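You operate a simulated robot arm through the tools that you are given. There is no shell and no other tool. Be economical: measure what you need, move in short steps, check, and stop when the job is done.

The job below is to be done with a simulated two-armed robot. You get a single attempt, and the scene is never put back.

Task
Put the thin cell on the top of the grey bench away on the top of the steel table. Open the lower left counter drawer, fetch the shunt marked "56" from the top of the wooden table and set it in the inside of the lower left counter drawer, then shut the drawer. Do these in any order.
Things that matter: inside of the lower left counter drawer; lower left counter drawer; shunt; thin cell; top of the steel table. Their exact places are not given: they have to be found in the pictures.

Only the result counts: the job must be done as asked and must still hold three seconds after the hand-in. Knocking over, shifting, dropping, spilling or breaking anything else fails it.

Robot
Two 6-joint arms with three-finger grippers on one trunk, on a base that drives. Base frame: it is fixed to the floor where the robot stands at the start and does not move with it; the origin is under the middle of the robot, x ahead of it, y to its left, z up; the surface under the hand at the start is at about z = 780. Readings come in mm, rad, newtons and seconds.
The left shoulder is at the start at [40, 147, 1357], the right one opposite. With the tool pointing down near the work surface each hand reaches from about 300 to 500 mm from the robot's upright axis, wherever it stands, measured 20 degrees to its own side. Places, roughly: inside of the lower left counter drawer [3600, 7500, 500]; lower left counter drawer [3500, 7500, 500]; shunt [-500, 5500, 750]; top of the steel table [2500, -800, 800]. Payload 2.69 kg a hand.
The TCP of each hand is the grasp point between the finger pads, 29 mm short of the fingertips. In the tool frame z runs along the fingers and y along their closing line. Largest opening 120 mm; the body of the gripper starts 78 mm behind the TCP.
Orientation is told as [roll, pitch, yaw] about the base's x, y, z axes, in that order, counted from this pose: with the fingers straight down and closing along the base's y, the tool's x points along the base's -x, its y along +y and its z along -z.

Tools
- The arms move only by the tool apply_moves. It takes "left_plan", "right_plan" or both (then of equal length, played together; a hand with none holds still); each is a list of rows, each an object of numbers (a shift or turn left out is 0, a gripper value left out holds the last): "tx", "ty", "tz": the shift along the tool's x, y, z in units of 150 mm (1.0 is 150 mm); "wx", "wy", "wz": the turn, a rotation vector about the tool's x, y, z in units of 60 degrees (1.0 is 60 degrees); "hand": the opening, from 0 (shut) to 1 (fully open). In form: [{"tx": .., "ty": .., "tz": .., "wx": .., "wy": .., "wz": .., "hand": ..}, ...]. A call has 1 to 10 rows; each row is the pose to reach, as a shift and turn from the pose commanded when the call began, along the tool's axes at that moment. A call with a number of a shift or a turn outside -1 to 1 is refused whole. Each row takes 0.2 s and may step no farther than 50 mm and 0.15 rad from the row before; otherwise, or with a gripper value out of range, the whole call is refused. A pose out of reach is approached as far as the arm can. The call stops where the force on the tool passes 40 N (or 10 N more than at its start, if that is more) or the arm is blocked; 0.2 s more then pass. Each finger halts on what it meets, pressing with about 21 N; the grip force reading is that of the motor and also rises with nothing between the fingers. The clock runs only during rows and for 0.2 s after the last one: add rows that repeat a pose to give the fingers time. The reply holds the time, the measured pose of the TCP, the force on the tool along the base axes, the opening and the grip force, in the units named above and with some noise, with the torque about the TCP (base axes, N m) and any sound that the robot's microphone picked up.
- Cameras (640 x 400 px; columns grow to the right, rows downward): "scene" is now at [86.3, -4.5, 1552.9]; the picture's right is [-0.07, -1.00, 0.00], its down [-0.86, 0.06, -0.51] and it looks along [0.51, -0.04, -0.86] (base axes); focal length 278 px, centre (320, 200). "left" rides on the left gripper at [63, 0, -104] in its tool frame; the picture's right is [0.00, 1.00, 0.00], its down [-0.83, 0.00, -0.56] and it looks along [-0.56, 0.00, 0.83] (tool axes); focal length 275 px, centre (320, 200). "right" rides on the right gripper at [63, 0, -104] in its tool frame; the picture's right is [0.00, 1.00, 0.00], its down [-0.83, 0.00, -0.56] and it looks along [-0.56, 0.00, 0.83] (tool axes); focal length 275 px, centre (320, 200).
- camera(camera): a new picture of that camera. It takes no simulated time.
- move_column(by): slides the trunk up (or, below 0, down) by that many mm; the arms and the scene camera ride with it, the base frame stays. It gives what a move gives, with no picture.
- roll_base(legs): drives the robot by 1 to 6 legs, each [ahead, turn to the left] in mm and rad, along the robot's own axes; the way and the turn of a leg run together, so that a leg with both is an arc; at most 1500 mm and 3.142 rad a leg. The arms and the cameras ride along, it lands a little off, and it stops where it bumps. It gives what a move gives.
- head_to(pan, tilt): turns the head with the scene camera to pan (to the left, within 1.501 rad either way) and tilt (down, from -0.506 to 1.204), counted from straight ahead of the robot. It gives what a move gives.
- point_at(camera, pixels): for up to 12 pixels [column, row] of the newest picture of that camera ("zoom" is the newest enlarged one), the place [x, y, z] in the base frame of the surface seen there, good to about 3 mm. It takes no simulated time.
- close_up(camera, box): a new picture of the part [left, top, right, bottom] of that camera's present view, enlarged. It takes no simulated time.
- finish_job(): hands the job in; it is judged then, once.

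Work in short steps. Measure before you move; look again where a grasp or a placing could have gone wrong, and mend it. You have 110 turns and 108 pictures in all, those below and enlarged ones among them. Open the grippers and draw the arms clear of the work before you hand the job in, unless the task says otherwise; then end with one line.

The tools are called after "Request:" as a command line: name --argument value ..., lists and objects as JSON in quotes. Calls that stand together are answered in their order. apply_moves: Moves the arms, as the interface text tells. Its arguments: {"type":"object","properties":{"left_plan":{"type":"array","items":{"type":"object","properties":{"tx":{"type":"number"},"ty":{"type":"number"},"tz":{"type":"number"},"wx":{"type":"number"},"wy":{"type":"number"},"wz":{"type":"number"},"hand":{"type":"number"}}}},"right_plan":{"type":"array","items":{"type":"object","properties":{"tx":{"type":"number"},"ty":{"type":"number"},"tz":{"type":"number"},"wx":{"type":"number"},"wy":{"type":"number"},"wz":{"type":"number"},"hand":{"type":"number"}}}}},"required":[]} The other tools are called the same way: move_column (by) slides the trunk up or down; roll_base (legs) drives the base; head_to (pan, tilt) turns the head that bears the scene camera; camera (camera) takes a picture; point_at (camera, pixels) gives the place of the surface under pixels of a picture; close_up (camera, box) takes an enlarged picture of a part of a camera's view; finish_job () hands the job in.

At the start:

```text
time: 0.0
left_tool_pos: [496.2, 147.3, 988.3]
left_ee_rot: [0.0, 0.001, 0.0]
left_force: [0.3, 0.7, -0.6]
left_moment: [-0.01, 0.03, -0.02]
left_grip_width: 119.9
left_grip_force: 0.1
right_tool_pos: [384.4, -200.0, 939.7]
right_ee_rot: [0.0, 0.0, 0.0]
right_force: [0.2, -0.2, -0.1]
right_moment: [0.04, 0.03, -0.01]
right_grip_width: 119.9
right_grip_force: 0.0
trunk travel left (down, up): [-484.0, 14.0]
robot x, y, heading: [0.0, 1.0, -0.001]
head pan, tilt: [-0.073, 1.031]
```

scene: 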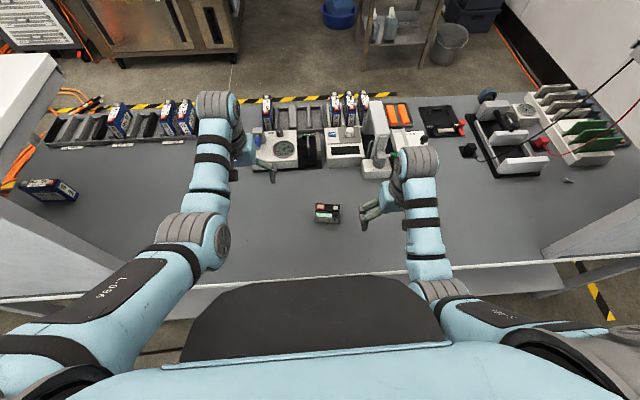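
right: 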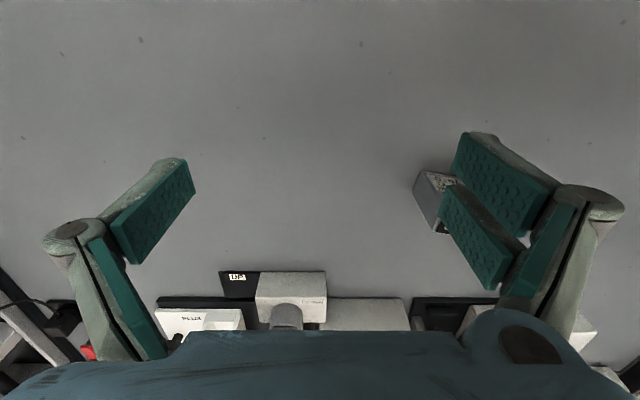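
left: 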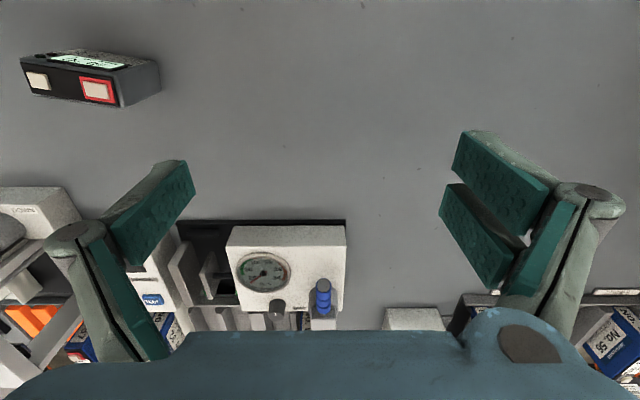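

I look closer at the bench to find the thin cell: candidates are the block at (327,213) and the blue/black ones in the racks.

Request:
close_up --camera "scene" --box '[0, 80, 320, 280]'

Request:
close_up --camera "scene" --box '[240, 70, 640, 250]'

```text
2.00 times, centred on (160, 180) of scene
```

zoom: 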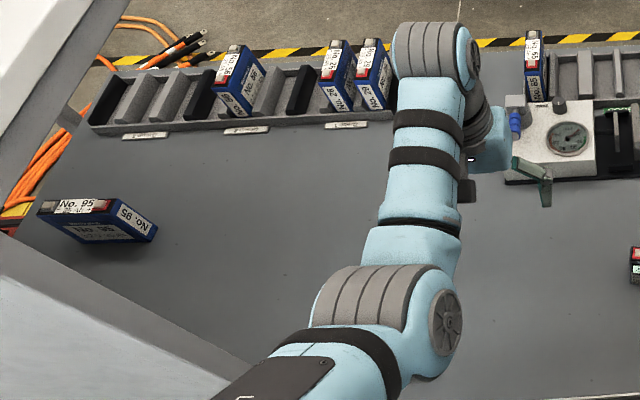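

```text
1.60 times, centred on (440, 160) of scene
```

zoom: 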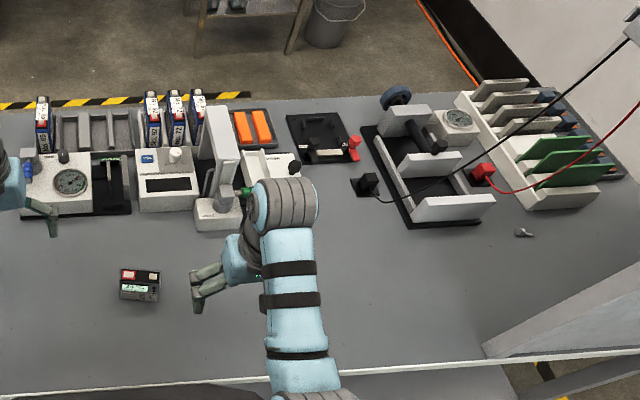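

The loose things are the "No. 95" block and the block with two terminals; I look at each one and at the rack labels more closely.

Request:
close_up --camera "left" --box '[0, 30, 200, 155]'

Request:
close_up --camera "scene" --box '[10, 90, 210, 215]'

Request:
close_up --camera "scene" --box '[250, 80, 410, 180]'

Request:
point_at --camera "scene" --pixels '[[20, 183], [54, 182], [77, 194], [65, 200], [30, 200], [318, 205], [338, 207], [328, 213], [268, 110], [200, 220], [100, 220]]'

```text
3.20 times, centred on (100, 92) of left
```

zoom: 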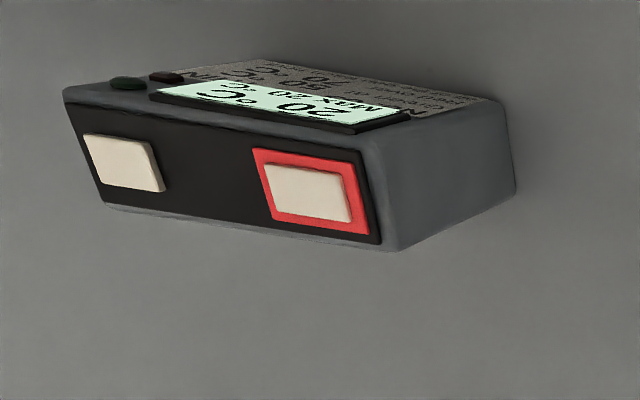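

```text
3.20 times, centred on (110, 152) of scene
```

zoom: 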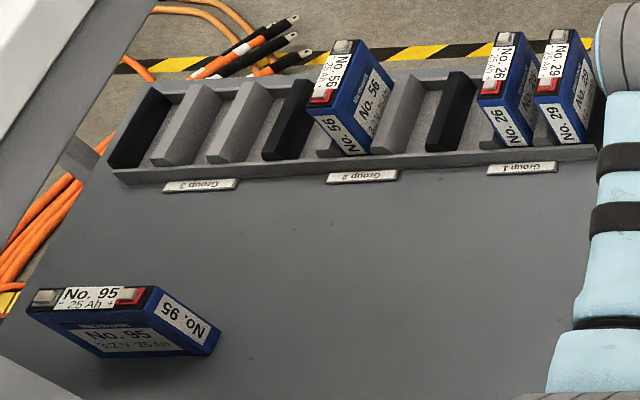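

```text
4.00 times, centred on (330, 130) of scene
```

zoom: 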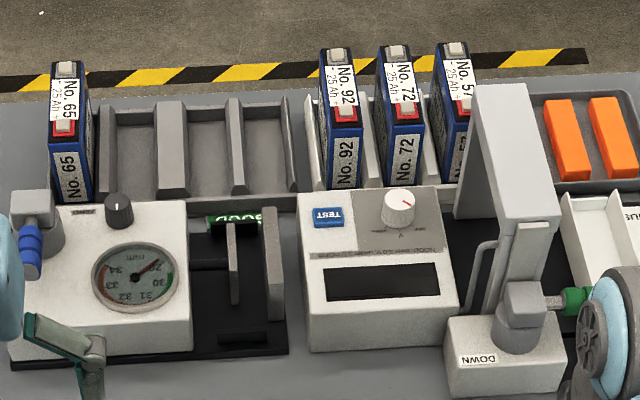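

```text
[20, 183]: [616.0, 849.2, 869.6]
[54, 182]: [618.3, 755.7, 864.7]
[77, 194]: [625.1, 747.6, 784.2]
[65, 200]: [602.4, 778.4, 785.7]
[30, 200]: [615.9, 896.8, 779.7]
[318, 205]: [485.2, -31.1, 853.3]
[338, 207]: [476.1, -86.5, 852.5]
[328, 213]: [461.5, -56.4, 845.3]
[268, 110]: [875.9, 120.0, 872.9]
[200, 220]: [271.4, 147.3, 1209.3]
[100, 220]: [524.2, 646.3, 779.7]
```

I need thickness comparisons, so I turn the head left toward the No. 95 cell and the group racks.

Request:
head_to --pan 0.75 --tilt 0.75

Request:
camera --camera "scene"

Request:
close_up --camera "scene" --box '[240, 160, 440, 285]'

```text
time: 1.1
left_tool_pos: [497.3, 148.8, 988.1]
left_ee_rot: [-0.001, -0.002, 0.0]
left_force: [-0.3, 0.4, 0.8]
left_moment: [0.01, -0.02, 0.0]
left_grip_width: 120.2
left_grip_force: 0.1
right_tool_pos: [385.6, -200.6, 940.5]
right_ee_rot: [0.0, 0.0, 0.0]
right_force: [0.0, -0.6, 0.2]
right_moment: [-0.01, 0.01, 0.02]
right_grip_width: 120.2
right_grip_force: 0.1
trunk travel left (down, up): [-484.0, 14.0]
robot x, y, heading: [1.2, -0.4, 0.002]
head pan, tilt: [0.75, 0.75]
```

```text
99 pictures are left
```

scene: 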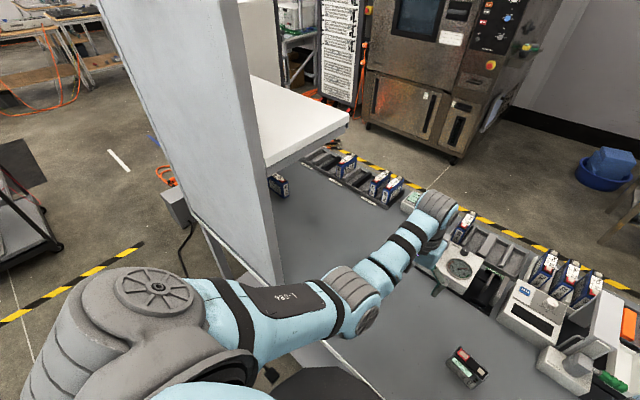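

```text
3.20 times, centred on (340, 222) of scene
```

zoom: 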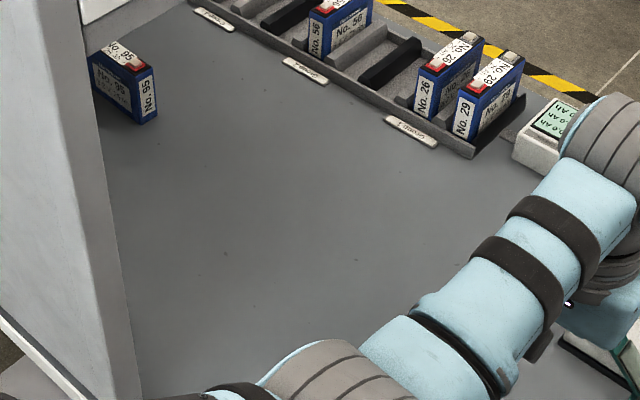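

I turn to the right part of the bench to survey everything before measuring thicknesses.

Request:
head_to --pan -0.45 --tilt 0.75

Request:
camera --camera "scene"

Request:
close_up --camera "scene" --box '[60, 140, 260, 265]'

Request:
close_up --camera "scene" --box '[240, 120, 480, 270]'

```text
time: 2.5
left_tool_pos: [496.1, 147.4, 988.7]
left_ee_rot: [0.0, 0.0, 0.0]
left_force: [-0.5, 0.6, 0.1]
left_moment: [-0.01, 0.0, 0.02]
left_grip_width: 120.2
left_grip_force: 0.0
right_tool_pos: [384.4, -199.9, 940.5]
right_ee_rot: [0.0, 0.001, 0.0]
right_force: [0.4, 0.4, 0.2]
right_moment: [-0.02, -0.02, -0.02]
right_grip_width: 120.1
right_grip_force: 0.1
trunk travel left (down, up): [-484.0, 14.0]
robot x, y, heading: [1.7, 1.8, 0.002]
head pan, tilt: [-0.45, 0.75]
```

```text
97 pictures are left
```

scene: 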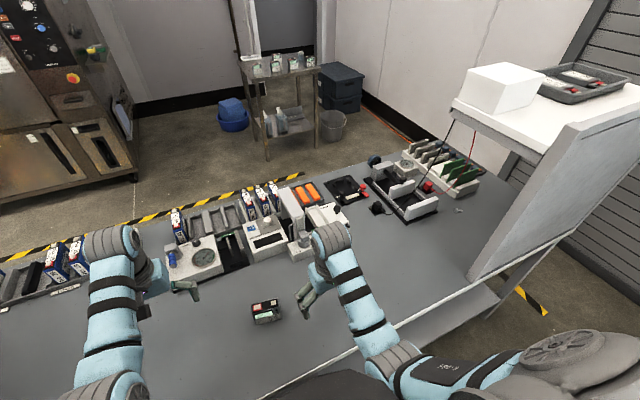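

```text
3.20 times, centred on (160, 202) of scene
```

zoom: 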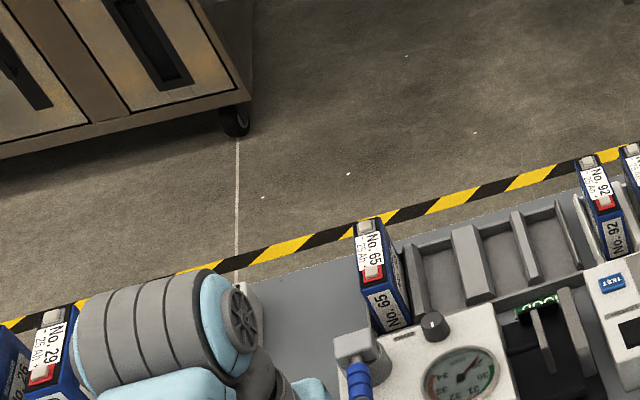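

```text
2.67 times, centred on (360, 195) of scene
```

zoom: 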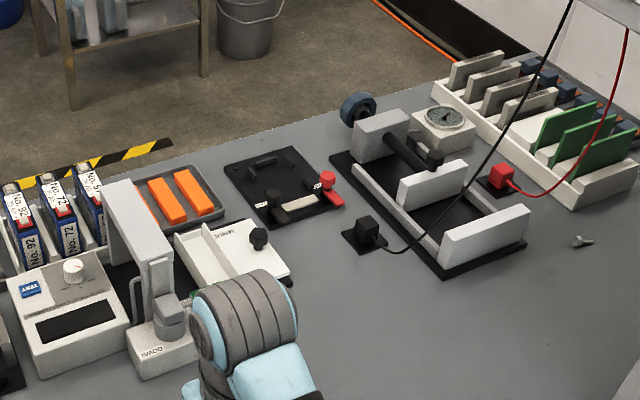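

No. 65 looks thinner than 92/72/57; I zoom in strongly to compare the thicknesses of all cells.

Request:
head_to --pan -0.07 --tilt 0.75

Request:
close_up --camera "scene" --box '[250, 140, 330, 190]'

Request:
close_up --camera "scene" --box '[320, 140, 400, 190]'

Request:
close_up --camera "scene" --box '[80, 150, 240, 250]'

```text
time: 3.4
left_tool_pos: [497.4, 147.4, 988.2]
left_ee_rot: [0.0, 0.001, 0.001]
left_force: [0.2, -0.3, 0.5]
left_moment: [0.01, -0.03, -0.04]
left_grip_width: 120.0
left_grip_force: 0.0
right_tool_pos: [384.2, -198.1, 940.2]
right_ee_rot: [0.0, 0.002, -0.001]
right_force: [-0.3, 0.2, -0.9]
right_moment: [0.02, 0.0, -0.02]
right_grip_width: 119.9
right_grip_force: 0.1
trunk travel left (down, up): [-484.0, 14.0]
robot x, y, heading: [5.8, 2.3, 0.0]
head pan, tilt: [-0.07, 0.75]
```

```text
8.00 times, centred on (290, 165) of scene
```

zoom: 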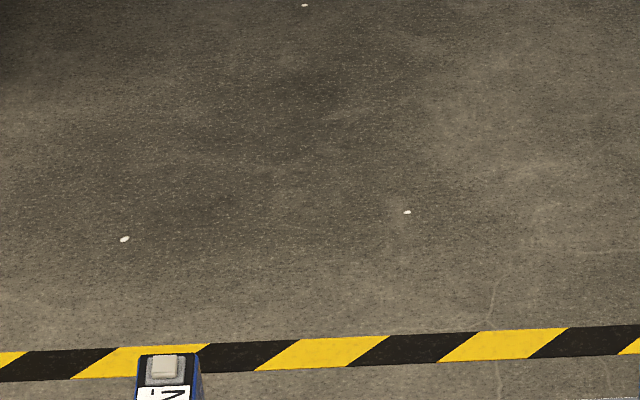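

```text
8.00 times, centred on (360, 165) of scene
```

zoom: 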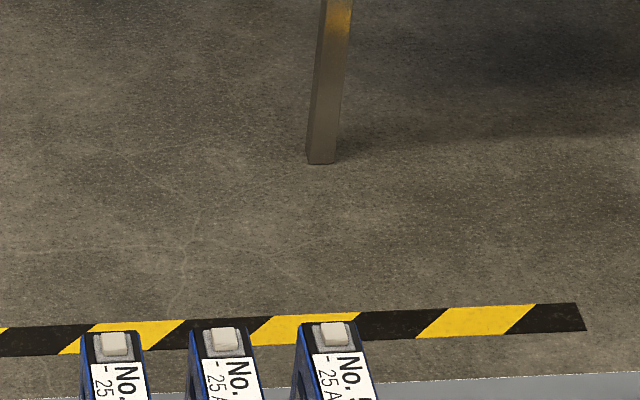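

```text
4.00 times, centred on (160, 200) of scene
```

zoom: 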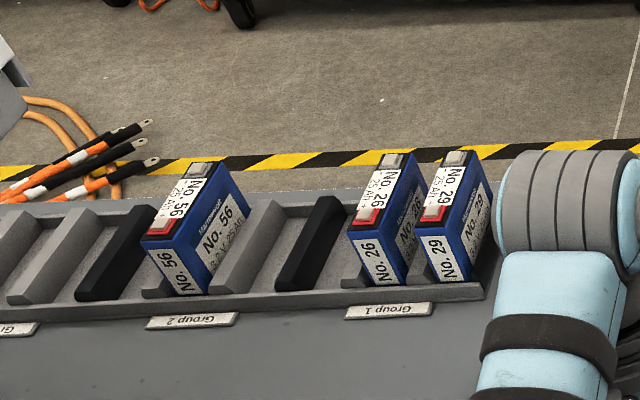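

I retake the zooms lower so the full cell tops are in the frame.

Request:
close_up --camera "scene" --box '[250, 175, 330, 225]'

Request:
close_up --camera "scene" --box '[320, 175, 400, 225]'

Request:
close_up --camera "scene" --box '[110, 175, 214, 240]'

```text
8.00 times, centred on (290, 200) of scene
```

zoom: 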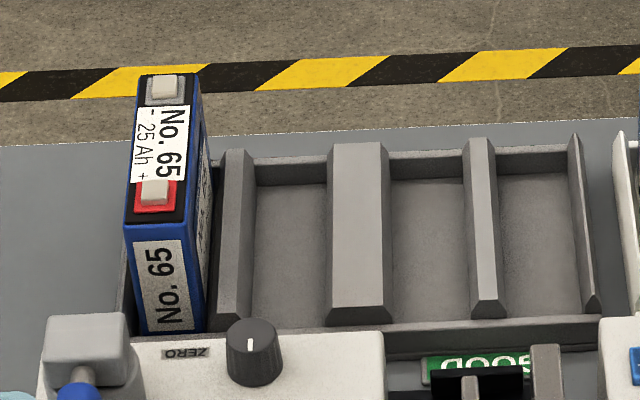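

```text
8.00 times, centred on (360, 200) of scene
```

zoom: 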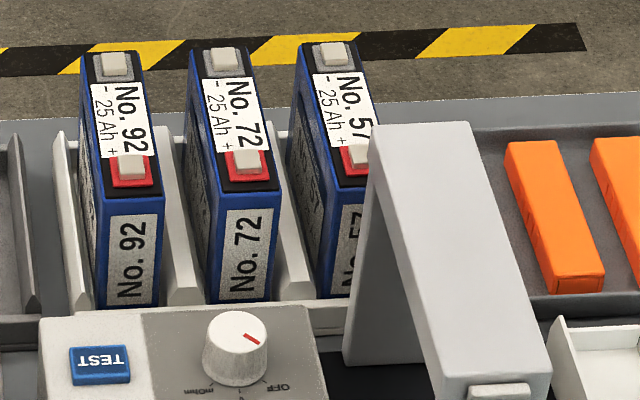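

```text
6.15 times, centred on (162, 208) of scene
```

zoom: 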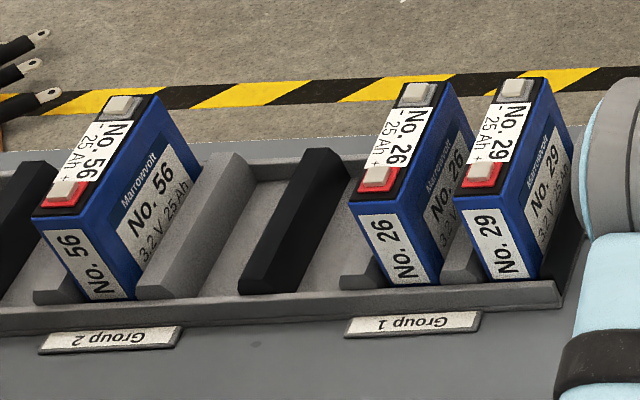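

I zoom on the loose block with red frame and on No. 95, and measure points on both.

Request:
head_to --pan 0.5 --tilt 0.95

Request:
close_up --camera "scene" --box '[420, 220, 580, 320]'

Request:
close_up --camera "scene" --box '[160, 100, 320, 200]'

```text
time: 4.4
left_tool_pos: [496.8, 146.8, 988.0]
left_ee_rot: [0.001, 0.001, 0.0]
left_force: [0.7, 0.7, 0.3]
left_moment: [0.02, 0.01, 0.01]
left_grip_width: 119.8
left_grip_force: 0.1
right_tool_pos: [384.3, -199.1, 942.4]
right_ee_rot: [0.0, 0.0, 0.001]
right_force: [0.8, -0.4, -0.8]
right_moment: [-0.03, 0.0, -0.02]
right_grip_width: 119.7
right_grip_force: 0.1
trunk travel left (down, up): [-484.0, 14.0]
robot x, y, heading: [3.3, -0.9, -0.002]
head pan, tilt: [0.499, 0.949]
```

```text
4.00 times, centred on (500, 270) of scene
```

zoom: 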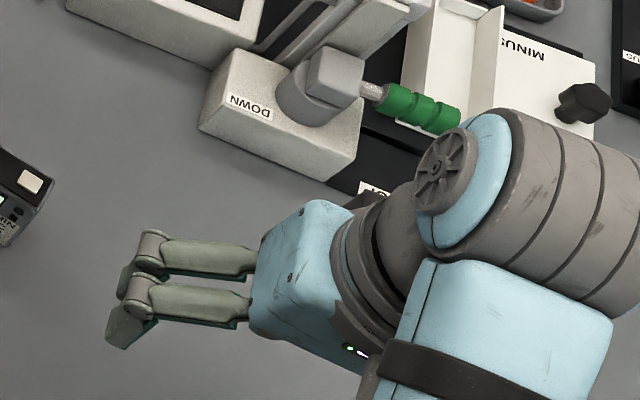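

```text
4.00 times, centred on (240, 150) of scene
```

zoom: 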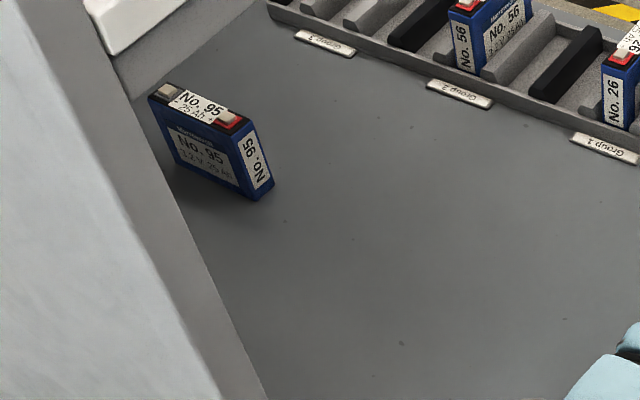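

I look at the black block fully.

Request:
head_to --pan 0.0 --tilt 1.1

Request:
close_up --camera "scene" --box '[280, 140, 400, 215]'

Request:
close_up --camera "left" --box '[10, 40, 170, 120]'

```text
time: 5.3
left_tool_pos: [495.5, 148.8, 988.9]
left_ee_rot: [0.0, -0.001, -0.001]
left_force: [0.5, -0.6, -0.6]
left_moment: [0.01, 0.0, 0.01]
left_grip_width: 119.9
left_grip_force: 0.1
right_tool_pos: [384.2, -198.5, 940.4]
right_ee_rot: [0.001, -0.001, 0.001]
right_force: [0.3, 0.3, -0.6]
right_moment: [0.02, 0.01, 0.01]
right_grip_width: 120.2
right_grip_force: 0.0
trunk travel left (down, up): [-484.0, 14.0]
robot x, y, heading: [3.8, -0.1, 0.0]
head pan, tilt: [0.0, 1.1]
```

```text
5.33 times, centred on (340, 178) of scene
```

zoom: 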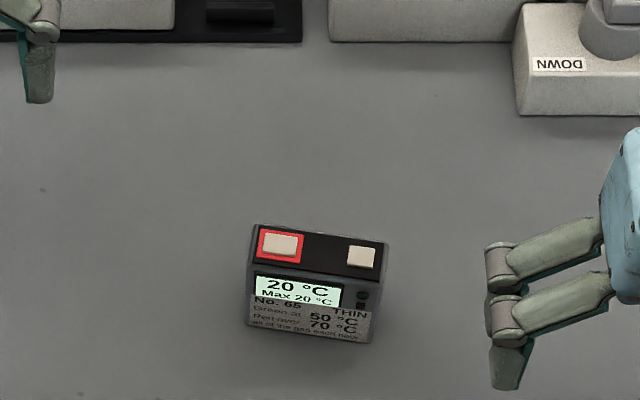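

```text
4.00 times, centred on (90, 80) of left
```

zoom: 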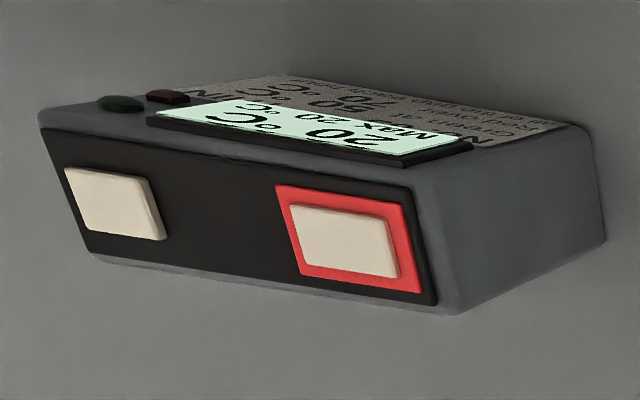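

The block reads "No. 65 ... THIN": it is the thin cell. I measure its edges for the grasp.

Request:
close_up --camera "scene" --box '[320, 176, 360, 206]'

Request:
camera --camera "scene"

Request:
point_at --camera "scene" --pixels '[[329, 182], [350, 185], [330, 187], [350, 190], [328, 189], [328, 200], [349, 204], [328, 204], [340, 206], [351, 200]]'

```text
13.33 times, centred on (340, 191) of scene
```

zoom: 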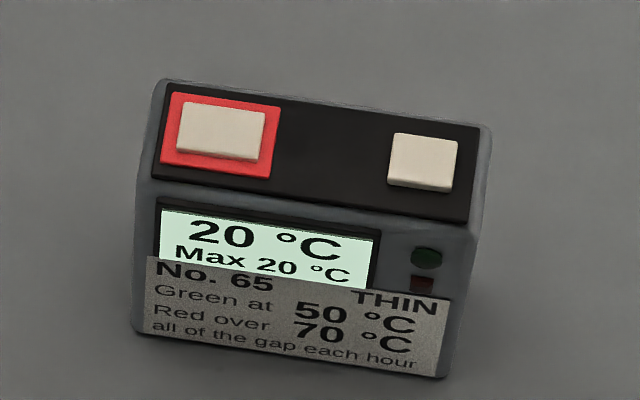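

```text
83 pictures are left
```

scene: 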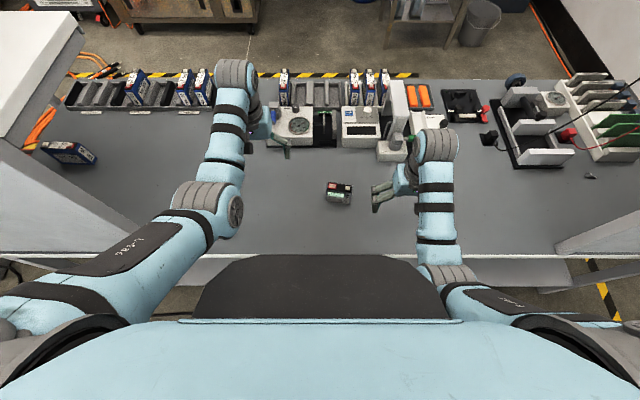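

```text
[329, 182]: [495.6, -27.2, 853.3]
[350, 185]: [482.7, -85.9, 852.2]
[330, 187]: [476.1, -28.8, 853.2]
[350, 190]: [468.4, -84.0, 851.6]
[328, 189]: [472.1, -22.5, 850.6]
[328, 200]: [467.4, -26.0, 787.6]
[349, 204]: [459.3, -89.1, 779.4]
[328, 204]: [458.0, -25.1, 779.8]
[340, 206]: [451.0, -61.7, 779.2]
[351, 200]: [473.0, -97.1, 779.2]
```

Cell is 60 wide × ~30 thick × 73 tall at about (478,-56), yaw ≈ -0.155. I bring the right hand above it and check with its camera.

Request:
point_at --camera "scene" --pixels '[[340, 188], [335, 187], [344, 189]]'

Request:
apply_moves --right_plan '[{"tx": -0.15, "ty": 0.23, "wz": 0.037, "hand": 1}, {"tx": -0.3, "ty": 0.46, "wz": 0.074}, {"tx": -0.45, "ty": 0.7, "wz": 0.11}, {"tx": -0.627, "ty": 0.953, "wz": 0.148}, {"tx": -0.627, "ty": 0.953, "wz": 0.148}]'

Request:
camera --camera "right"

```text
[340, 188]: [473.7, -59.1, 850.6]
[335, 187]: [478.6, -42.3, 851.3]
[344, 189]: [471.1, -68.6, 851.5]
```

```text
time: 6.5
left_tool_pos: [496.5, 148.1, 987.9]
left_ee_rot: [0.001, -0.001, 0.001]
left_force: [0.2, -0.3, 0.2]
left_moment: [0.02, 0.0, -0.02]
left_grip_width: 120.3
left_grip_force: 0.1
right_tool_pos: [480.0, -54.1, 942.1]
right_ee_rot: [0.0, -0.001, -0.155]
right_force: [0.1, -0.1, 0.4]
right_moment: [-0.05, 0.0, 0.01]
right_grip_width: 120.0
right_grip_force: 0.0
trunk travel left (down, up): [-484.0, 14.0]
robot x, y, heading: [0.3, 1.7, -0.002]
head pan, tilt: [0.0, 1.1]
```

```text
82 pictures are left
```

right: 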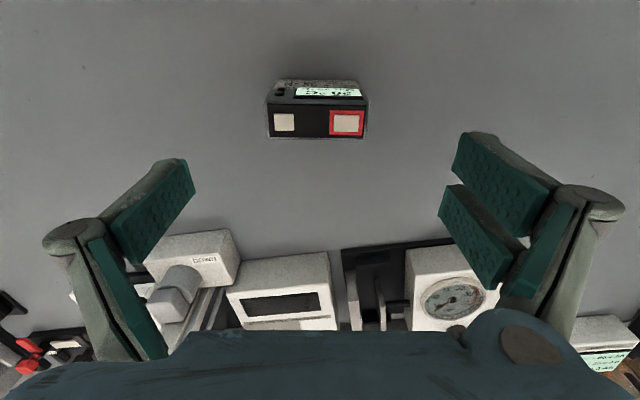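

Yaw is aligned and the cell is centred at column 317; I check its top corners with this camera.

Request:
point_at --camera "right" --pixels '[[317, 120], [271, 120], [364, 121], [272, 134], [364, 135], [317, 105]]'

```text
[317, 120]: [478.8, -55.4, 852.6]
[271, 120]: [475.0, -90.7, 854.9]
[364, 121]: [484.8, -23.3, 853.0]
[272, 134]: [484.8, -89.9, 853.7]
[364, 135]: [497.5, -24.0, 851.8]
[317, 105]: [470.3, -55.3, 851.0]
```

The TCP sits over the cell's centre (479,-56). I lower 120 mm and grip.

Request:
apply_moves --right_plan '[{"tz": 0.25}, {"tz": 0.5}, {"tz": 0.7}, {"tz": 0.8}, {"tz": 0.8}]'

Request:
apply_moves --right_plan '[{"hand": 0.3}, {"hand": 0.3}, {"hand": 0.3}, {"hand": 0.3}]'

Request:
camera --camera "right"

```text
time: 7.7
left_tool_pos: [496.3, 147.7, 987.4]
left_ee_rot: [-0.001, 0.0, 0.0]
left_force: [0.7, -0.2, 0.4]
left_moment: [0.0, -0.02, -0.03]
left_grip_width: 119.9
left_grip_force: 0.1
right_tool_pos: [457.8, -66.5, 837.0]
right_ee_rot: [0.001, 0.0, -0.154]
right_force: [-0.1, -0.2, -0.2]
right_moment: [0.0, 0.02, -0.02]
right_grip_width: 119.9
right_grip_force: 0.0
right hand out of reach, approached as far as the arm can: row 2, 3, 4, 5
trunk travel left (down, up): [-484.0, 14.0]
robot x, y, heading: [-0.6, -0.6, -0.002]
head pan, tilt: [0.0, 1.1]
```

```text
time: 8.7
left_tool_pos: [496.8, 148.7, 988.4]
left_ee_rot: [0.001, -0.001, 0.0]
left_force: [-0.1, -0.8, 0.1]
left_moment: [-0.01, -0.01, 0.03]
left_grip_width: 119.9
left_grip_force: 0.1
right_tool_pos: [457.9, -66.7, 838.0]
right_ee_rot: [0.0, 0.0, -0.154]
right_force: [1.4, 1.2, 4.6]
right_moment: [0.06, -0.11, 0.06]
right_grip_width: 74.7
right_grip_force: 20.8
trunk travel left (down, up): [-484.0, 14.0]
robot x, y, heading: [-0.8, 3.1, 0.0]
head pan, tilt: [0.0, 1.1]
```

```text
81 pictures are left
```

right: 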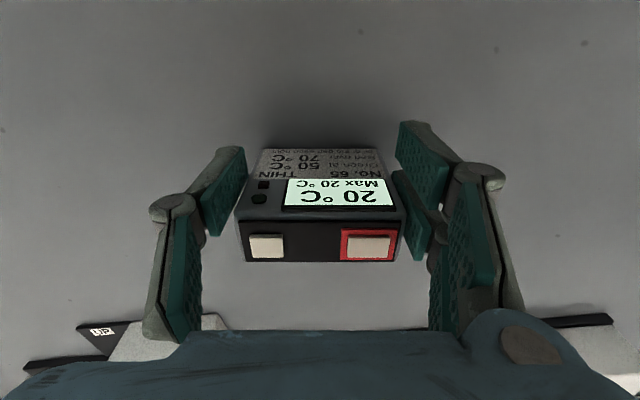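

The arm could not reach the full pose and gripped off-centre, so I release, raise, then lower the trunk to gain reach.

Request:
apply_moves --right_plan '[{"hand": 1}, {"hand": 1}, {"hand": 1}, {"tz": -0.3}, {"tz": -0.6}, {"tz": -0.8}, {"tz": -0.8}]'

Request:
move_column --by -100

Request:
camera --camera "right"

```text
time: 10.3
left_tool_pos: [496.4, 147.7, 988.1]
left_ee_rot: [0.0, 0.0, 0.002]
left_force: [-0.4, -0.3, -0.2]
left_moment: [-0.01, 0.02, -0.02]
left_grip_width: 120.3
left_grip_force: 0.1
right_tool_pos: [463.6, -87.5, 955.5]
right_ee_rot: [-0.03, -0.004, -0.176]
right_force: [-0.4, -0.5, 0.6]
right_moment: [0.0, -0.01, 0.02]
right_grip_width: 119.9
right_grip_force: 0.0
trunk travel left (down, up): [-484.0, 14.0]
robot x, y, heading: [-1.4, -1.4, -0.001]
head pan, tilt: [0.0, 1.1]
```

```text
time: 11.6
left_tool_pos: [496.1, 147.7, 887.4]
left_ee_rot: [-0.001, -0.001, -0.001]
left_force: [0.2, 0.0, 0.5]
left_moment: [0.01, -0.03, -0.04]
left_grip_width: 120.3
left_grip_force: 0.1
right_tool_pos: [463.4, -87.0, 856.1]
right_ee_rot: [-0.028, -0.01, -0.175]
right_force: [0.3, -0.3, 0.2]
right_moment: [0.0, -0.01, -0.03]
right_grip_width: 120.2
right_grip_force: 0.1
trunk travel left (down, up): [-384.0, 114.0]
robot x, y, heading: [2.6, 1.8, 0.0]
head pan, tilt: [0.0, 1.1]
```

```text
80 pictures are left
```

right: 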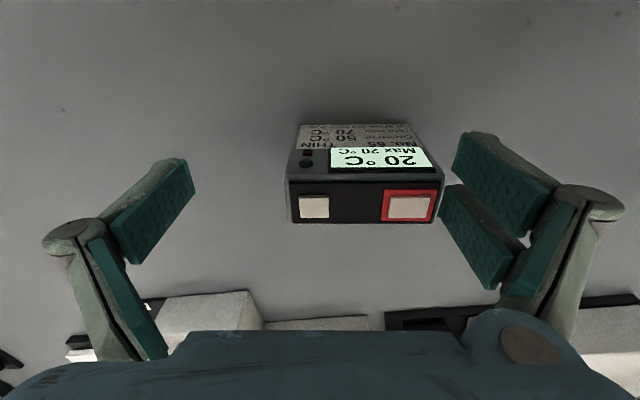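

The hand drifted to y=-87 with a fingertip close to the cell's left end; I lift straight up first.

Request:
apply_moves --right_plan '[{"tz": -0.15}, {"tz": -0.3}, {"tz": -0.45}, {"tz": -0.6}, {"tz": -0.6}]'

Request:
camera --camera "right"

```text
time: 12.8
left_tool_pos: [496.7, 148.9, 887.3]
left_ee_rot: [0.0, 0.0, 0.0]
left_force: [0.7, 0.2, 0.4]
left_moment: [0.0, -0.06, 0.01]
left_grip_width: 120.1
left_grip_force: 0.2
right_tool_pos: [476.4, -74.8, 935.8]
right_ee_rot: [-0.019, -0.007, -0.173]
right_force: [-0.1, 0.5, -0.5]
right_moment: [-0.03, -0.01, -0.01]
right_grip_width: 119.8
right_grip_force: 0.2
right hand out of reach, approached as far as the arm can: row 4, 5
trunk travel left (down, up): [-384.0, 114.0]
robot x, y, heading: [-0.2, 2.3, -0.001]
head pan, tilt: [0.0, 1.1]
```

```text
79 pictures are left
```

right: 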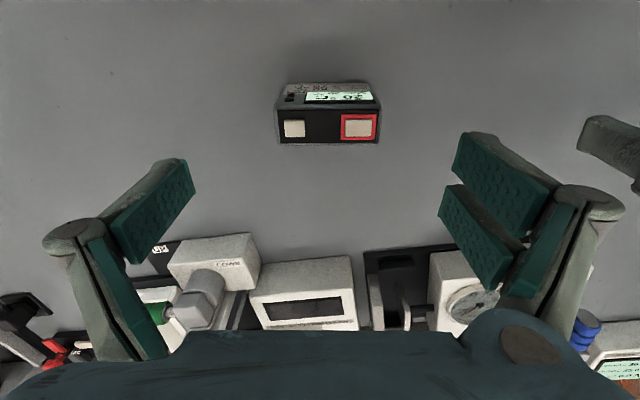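

The cell is near the reach limit in this direction; I turn the base 0.24 rad left so that it lies on the right arm's own side. Hands are clear of everything at this height.

Request:
roll_base --legs '[[0, 0.24]]'

Request:
camera --camera "scene"

Request:
camera --camera "right"

```text
time: 14.1
left_tool_pos: [447.6, 262.1, 887.5]
left_ee_rot: [0.0, 0.0, 0.241]
left_force: [0.5, 1.3, -0.2]
left_moment: [0.0, -0.03, 0.0]
left_grip_width: 119.6
left_grip_force: 0.0
right_tool_pos: [479.2, 40.3, 935.0]
right_ee_rot: [-0.016, -0.006, 0.065]
right_force: [0.6, -0.8, -0.2]
right_moment: [0.0, 0.0, 0.0]
right_grip_width: 120.0
right_grip_force: 0.0
trunk travel left (down, up): [-384.0, 114.0]
robot x, y, heading: [-0.6, -3.1, 0.239]
head pan, tilt: [0.0, 1.1]
```

```text
78 pictures are left
```

scene: 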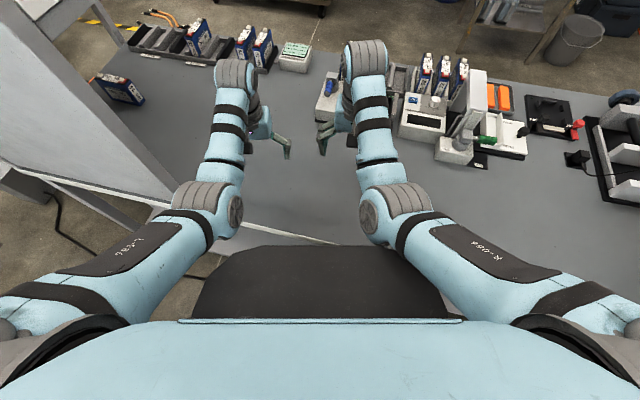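

```text
77 pictures are left
```

right: 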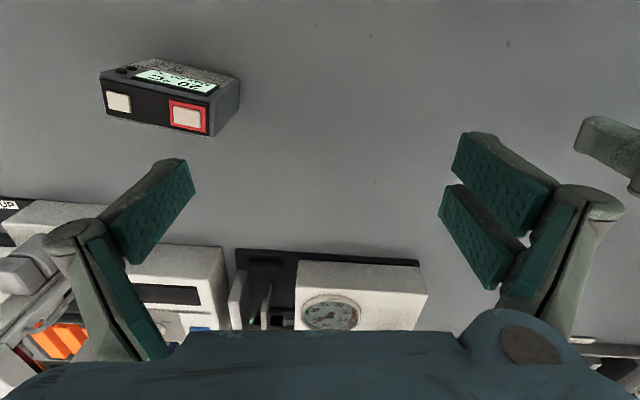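

I shift the right hand 97 mm toward -y and turn it back to yaw -0.155 above the cell.

Request:
apply_moves --right_plan '[{"tx": 0.014, "ty": -0.22, "wz": 0.07}, {"tx": 0.028, "ty": -0.44, "wz": 0.14}, {"tx": 0.042, "ty": -0.645, "wz": 0.21}, {"tx": 0.042, "ty": -0.645, "wz": 0.21}]'

Request:
camera --camera "right"

Request:
point_at --camera "right" --pixels '[[317, 120], [317, 110], [317, 128]]'

```text
time: 15.1
left_tool_pos: [448.4, 262.7, 887.9]
left_ee_rot: [0.0, 0.001, 0.24]
left_force: [-0.8, 0.1, 0.0]
left_moment: [0.0, -0.03, 0.0]
left_grip_width: 120.3
left_grip_force: 0.1
right_tool_pos: [504.4, -45.7, 911.2]
right_ee_rot: [-0.016, -0.01, -0.152]
right_force: [-0.5, 0.4, 0.4]
right_moment: [0.01, -0.01, -0.02]
right_grip_width: 119.9
right_grip_force: 0.0
right hand out of reach, approached as far as the arm can: row 1, 2, 3, 4
trunk travel left (down, up): [-384.0, 114.0]
robot x, y, heading: [0.7, -0.9, 0.241]
head pan, tilt: [0.0, 1.1]
```

```text
76 pictures are left
```

right: 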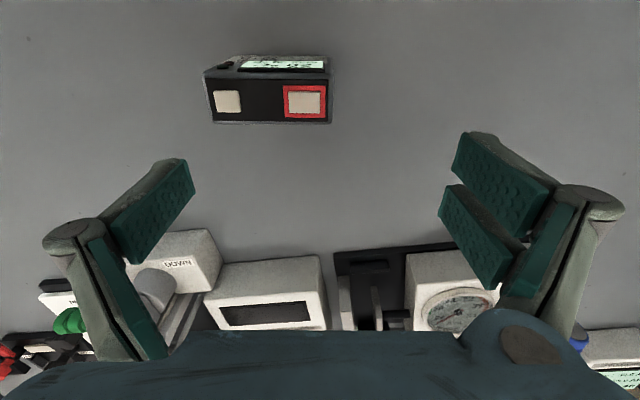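

```text
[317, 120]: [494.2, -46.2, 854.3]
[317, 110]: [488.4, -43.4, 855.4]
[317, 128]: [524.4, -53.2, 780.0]
```

The hand now seems too high for this trunk height rather than too far, so I lower it 40 mm to get back into exact reach and read where it lands.

Request:
apply_moves --right_plan '[{"tz": 0.13}, {"tz": 0.2}, {"tz": 0.2}]'

```text
time: 15.9
left_tool_pos: [446.7, 261.8, 887.2]
left_ee_rot: [0.0, 0.001, 0.241]
left_force: [0.2, 1.0, -0.6]
left_moment: [0.02, 0.0, 0.0]
left_grip_width: 120.0
left_grip_force: 0.1
right_tool_pos: [502.9, -45.8, 880.1]
right_ee_rot: [-0.017, -0.011, -0.153]
right_force: [-0.2, -0.6, -0.1]
right_moment: [0.01, 0.0, -0.01]
right_grip_width: 119.7
right_grip_force: 0.0
trunk travel left (down, up): [-384.0, 114.0]
robot x, y, heading: [-1.4, 1.0, 0.236]
head pan, tilt: [0.0, 1.1]
```

It now tracks exactly. I shift to (479,-57) and null the small tilt.

Request:
apply_moves --right_plan '[{"tx": 0.147, "ty": -0.097, "wx": -0.016, "wy": 0.01}, {"tx": 0.147, "ty": -0.097, "wx": -0.016, "wy": 0.01}]'

Request:
camera --camera "right"

Request:
point_at --camera "right" --pixels '[[317, 190], [317, 180], [317, 170]]'

```text
time: 16.5
left_tool_pos: [446.8, 262.3, 888.6]
left_ee_rot: [-0.001, 0.0, 0.242]
left_force: [0.1, -0.1, 0.2]
left_moment: [0.01, -0.01, -0.04]
left_grip_width: 119.9
left_grip_force: 0.1
right_tool_pos: [480.1, -56.7, 880.3]
right_ee_rot: [0.001, 0.0, -0.152]
right_force: [0.2, 0.4, 1.0]
right_moment: [-0.01, -0.01, 0.01]
right_grip_width: 120.4
right_grip_force: 0.0
trunk travel left (down, up): [-384.0, 114.0]
robot x, y, heading: [-2.3, -3.0, 0.236]
head pan, tilt: [0.0, 1.1]
```

```text
75 pictures are left
```

right: 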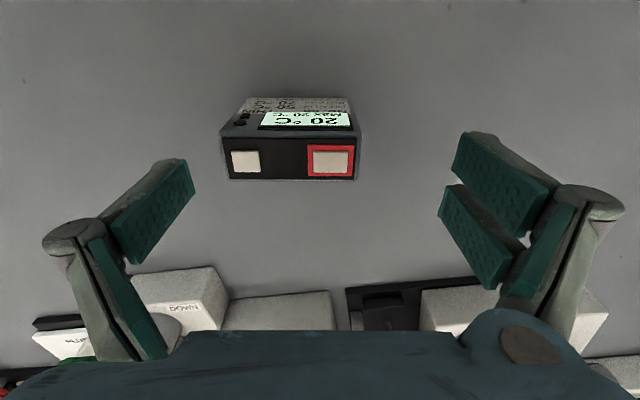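

```text
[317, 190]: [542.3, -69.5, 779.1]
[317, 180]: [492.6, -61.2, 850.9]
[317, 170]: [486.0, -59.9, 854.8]
```

The cell is centred at column 290, i.e. slightly to -y; I measure its corners.

Request:
point_at --camera "right" --pixels '[[290, 177], [290, 160], [290, 142], [224, 160], [357, 160], [226, 176], [354, 177], [290, 105]]'

```text
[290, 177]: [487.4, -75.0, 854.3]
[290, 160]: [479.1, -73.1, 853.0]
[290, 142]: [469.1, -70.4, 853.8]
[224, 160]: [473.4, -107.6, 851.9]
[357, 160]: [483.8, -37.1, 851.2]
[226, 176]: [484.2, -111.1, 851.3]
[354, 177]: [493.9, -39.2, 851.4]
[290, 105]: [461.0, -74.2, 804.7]
```

The earlier squeeze slid the cell to y≈-73. I centre on it and go down to z≈822.

Request:
apply_moves --right_plan '[{"tx": -0.01, "ty": -0.107}, {"tx": -0.01, "ty": -0.107, "tz": 0.2}, {"tx": -0.01, "ty": -0.107, "tz": 0.39}, {"tx": -0.01, "ty": -0.107, "tz": 0.39}]'

Request:
camera --camera "right"

```text
time: 17.5
left_tool_pos: [446.7, 261.7, 888.4]
left_ee_rot: [0.002, -0.002, 0.241]
left_force: [0.0, -1.2, -0.4]
left_moment: [0.03, 0.0, 0.01]
left_grip_width: 119.9
left_grip_force: 0.0
right_tool_pos: [479.6, -72.6, 823.7]
right_ee_rot: [0.001, 0.0, -0.152]
right_force: [-0.3, 0.4, -0.3]
right_moment: [-0.06, 0.0, 0.0]
right_grip_width: 120.0
right_grip_force: 0.2
trunk travel left (down, up): [-384.0, 114.0]
robot x, y, heading: [4.6, -0.9, 0.244]
head pan, tilt: [0.0, 1.1]
```

```text
74 pictures are left
```

right: 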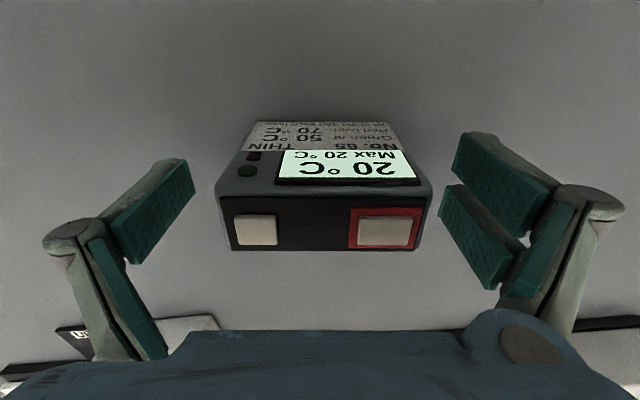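

Centred between the fingers (columns 217–432); I close the grip.

Request:
apply_moves --right_plan '[{"hand": 0.4}, {"hand": 0.4}, {"hand": 0.4}, {"hand": 0.4}]'

Request:
apply_moves --right_plan '[{"tz": -0.1}, {"tz": -0.3}, {"tz": -0.4}, {"tz": -0.4}]'

Request:
camera --camera "right"

```text
time: 18.5
left_tool_pos: [447.4, 262.9, 888.1]
left_ee_rot: [-0.002, 0.0, 0.239]
left_force: [-0.5, -0.1, -0.4]
left_moment: [-0.04, -0.04, -0.02]
left_grip_width: 119.9
left_grip_force: 0.1
right_tool_pos: [480.2, -71.8, 822.5]
right_ee_rot: [-0.001, 0.0, -0.151]
right_force: [0.8, 0.9, 0.2]
right_moment: [0.21, -0.08, -0.07]
right_grip_width: 74.7
right_grip_force: 21.0
trunk travel left (down, up): [-384.0, 114.0]
robot x, y, heading: [1.3, 2.5, 0.243]
head pan, tilt: [0.0, 1.1]
```

```text
time: 19.5
left_tool_pos: [446.9, 262.7, 887.0]
left_ee_rot: [0.001, -0.001, 0.241]
left_force: [-1.2, 0.0, 0.3]
left_moment: [0.02, -0.01, 0.02]
left_grip_width: 120.0
left_grip_force: 0.0
right_tool_pos: [481.2, -72.3, 881.9]
right_ee_rot: [0.001, 0.0, -0.152]
right_force: [0.3, 0.7, -3.5]
right_moment: [0.0, -0.01, -0.01]
right_grip_width: 75.1
right_grip_force: 20.9
trunk travel left (down, up): [-384.0, 114.0]
robot x, y, heading: [-0.6, -0.5, 0.246]
head pan, tilt: [0.0, 1.1]
```

```text
73 pictures are left
```

right: 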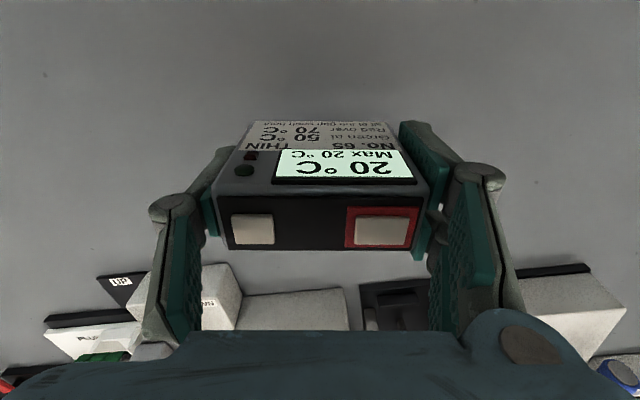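

The cell is held (75 mm, 3.5 N weight). I raise the trunk for clearance, turn back and reverse from the bench.

Request:
move_column --by 110

Request:
roll_base --legs '[[0, -0.24], [-700, 0]]'

Request:
head_to --pan 0.6 --tilt 0.3

Request:
camera --camera "scene"

Request:
head_to --pan -0.6 --tilt 0.3

Request:
camera --camera "scene"

```text
time: 20.9
left_tool_pos: [447.1, 261.8, 997.4]
left_ee_rot: [0.001, 0.001, 0.24]
left_force: [0.2, -1.0, 0.2]
left_moment: [0.0, 0.0, 0.01]
left_grip_width: 120.3
left_grip_force: 0.0
right_tool_pos: [481.1, -71.6, 992.4]
right_ee_rot: [0.001, 0.0, -0.151]
right_force: [-0.4, 0.2, -3.4]
right_moment: [0.02, -0.02, 0.0]
right_grip_width: 74.8
right_grip_force: 20.9
trunk travel left (down, up): [-494.0, 4.0]
robot x, y, heading: [-0.5, -0.6, 0.244]
head pan, tilt: [0.0, 1.1]
```

```text
time: 25.6
left_tool_pos: [-203.6, 149.7, 997.0]
left_ee_rot: [-0.001, 0.002, 0.004]
left_force: [-0.2, 0.2, -0.4]
left_moment: [-0.02, 0.01, 0.02]
left_grip_width: 120.1
left_grip_force: 0.0
right_tool_pos: [-249.5, -185.0, 990.8]
right_ee_rot: [0.001, -0.001, -0.391]
right_force: [-0.7, 0.5, -4.0]
right_moment: [0.02, 0.0, 0.0]
right_grip_width: 74.8
right_grip_force: 21.4
trunk travel left (down, up): [-494.0, 4.0]
robot x, y, heading: [-703.9, -3.0, 0.006]
head pan, tilt: [0.0, 1.1]
```

```text
time: 26.7
left_tool_pos: [-204.6, 148.2, 997.7]
left_ee_rot: [0.001, 0.001, 0.001]
left_force: [-0.1, 0.3, 0.0]
left_moment: [0.01, 0.04, 0.02]
left_grip_width: 120.2
left_grip_force: 0.0
right_tool_pos: [-249.4, -184.7, 992.0]
right_ee_rot: [0.002, 0.002, -0.391]
right_force: [-1.2, -0.3, -3.2]
right_moment: [-0.01, -0.01, -0.01]
right_grip_width: 74.8
right_grip_force: 21.2
trunk travel left (down, up): [-494.0, 4.0]
robot x, y, heading: [-700.8, 3.0, 0.006]
head pan, tilt: [0.6, 0.3]
```

```text
72 pictures are left
```

scene: 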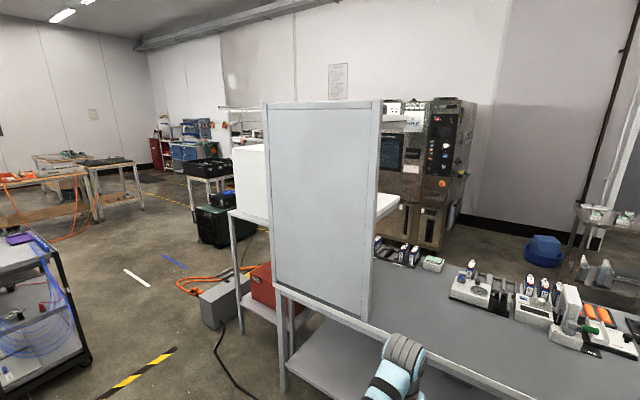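

```text
time: 28.1
left_tool_pos: [-204.5, 149.2, 997.3]
left_ee_rot: [-0.001, -0.001, 0.003]
left_force: [0.0, -0.5, 0.4]
left_moment: [-0.01, -0.04, -0.01]
left_grip_width: 119.7
left_grip_force: 0.1
right_tool_pos: [-250.6, -183.3, 991.6]
right_ee_rot: [0.002, 0.0, -0.39]
right_force: [-0.2, -0.4, -2.6]
right_moment: [-0.03, -0.01, 0.0]
right_grip_width: 74.5
right_grip_force: 20.9
trunk travel left (down, up): [-494.0, 4.0]
robot x, y, heading: [-701.6, 3.1, 0.001]
head pan, tilt: [-0.6, 0.3]
```

```text
71 pictures are left
```

scene: 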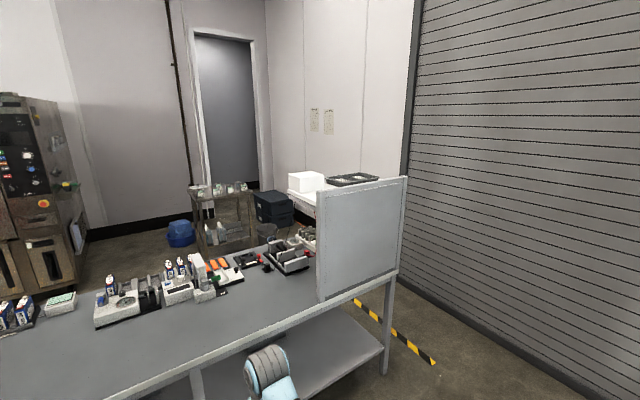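

I measure the passages on both sides: the right leg and the roll-up door, the left obstacles.

Request:
point_at --camera "scene" --pixels '[[386, 370], [430, 362], [460, 350], [560, 390], [390, 275], [345, 182], [300, 180], [225, 188], [200, 235], [250, 265], [140, 255], [268, 235]]'

Request:
head_to --pan -0.85 --tilt 0.35

Request:
camera --camera "scene"

```text
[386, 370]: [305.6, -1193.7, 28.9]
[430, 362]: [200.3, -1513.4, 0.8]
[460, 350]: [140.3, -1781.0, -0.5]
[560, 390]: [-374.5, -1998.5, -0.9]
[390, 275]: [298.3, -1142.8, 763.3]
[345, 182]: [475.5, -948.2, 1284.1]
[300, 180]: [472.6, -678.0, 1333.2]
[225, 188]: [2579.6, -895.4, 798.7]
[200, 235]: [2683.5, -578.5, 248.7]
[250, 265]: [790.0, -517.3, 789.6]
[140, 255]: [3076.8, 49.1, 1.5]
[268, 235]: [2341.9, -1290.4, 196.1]
```

```text
time: 28.9
left_tool_pos: [-204.2, 148.3, 997.5]
left_ee_rot: [-0.001, 0.0, 0.001]
left_force: [0.4, -0.3, -0.2]
left_moment: [0.01, -0.01, 0.02]
left_grip_width: 120.1
left_grip_force: 0.1
right_tool_pos: [-251.4, -184.4, 990.9]
right_ee_rot: [0.003, -0.001, -0.391]
right_force: [-0.3, 0.1, -3.1]
right_moment: [-0.01, 0.01, 0.01]
right_grip_width: 74.8
right_grip_force: 20.7
trunk travel left (down, up): [-494.0, 4.0]
robot x, y, heading: [-701.9, 2.1, -0.0]
head pan, tilt: [-0.85, 0.351]
```

```text
70 pictures are left
```

scene: 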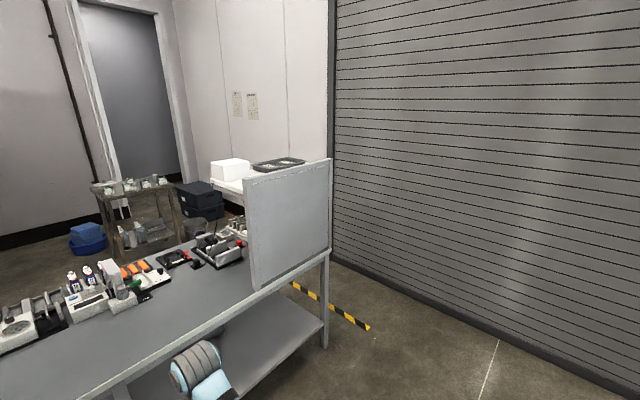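

I measure the wall base and the shelf behind the right panel.

Request:
point_at --camera "scene" --pixels '[[230, 165], [300, 160], [265, 165], [225, 180], [400, 290], [340, 255], [325, 345], [370, 325], [310, 290], [205, 205], [110, 195], [150, 180]]'

Request:
close_up --camera "scene" --box '[80, 140, 340, 300]'

```text
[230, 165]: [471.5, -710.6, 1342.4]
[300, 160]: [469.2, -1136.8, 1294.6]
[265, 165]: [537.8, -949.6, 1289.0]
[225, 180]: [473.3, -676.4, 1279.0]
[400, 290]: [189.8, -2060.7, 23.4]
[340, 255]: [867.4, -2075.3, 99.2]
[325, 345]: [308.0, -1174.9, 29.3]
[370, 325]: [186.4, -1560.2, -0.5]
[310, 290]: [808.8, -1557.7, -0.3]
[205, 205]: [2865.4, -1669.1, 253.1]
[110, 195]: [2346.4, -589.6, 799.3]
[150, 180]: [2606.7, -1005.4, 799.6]
```

```text
2.46 times, centred on (210, 220) of scene
```

zoom: 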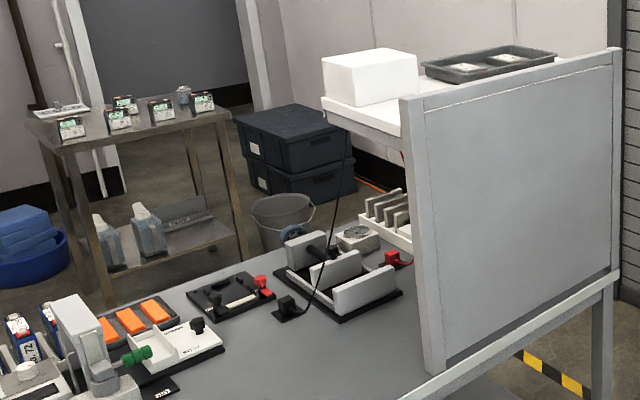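

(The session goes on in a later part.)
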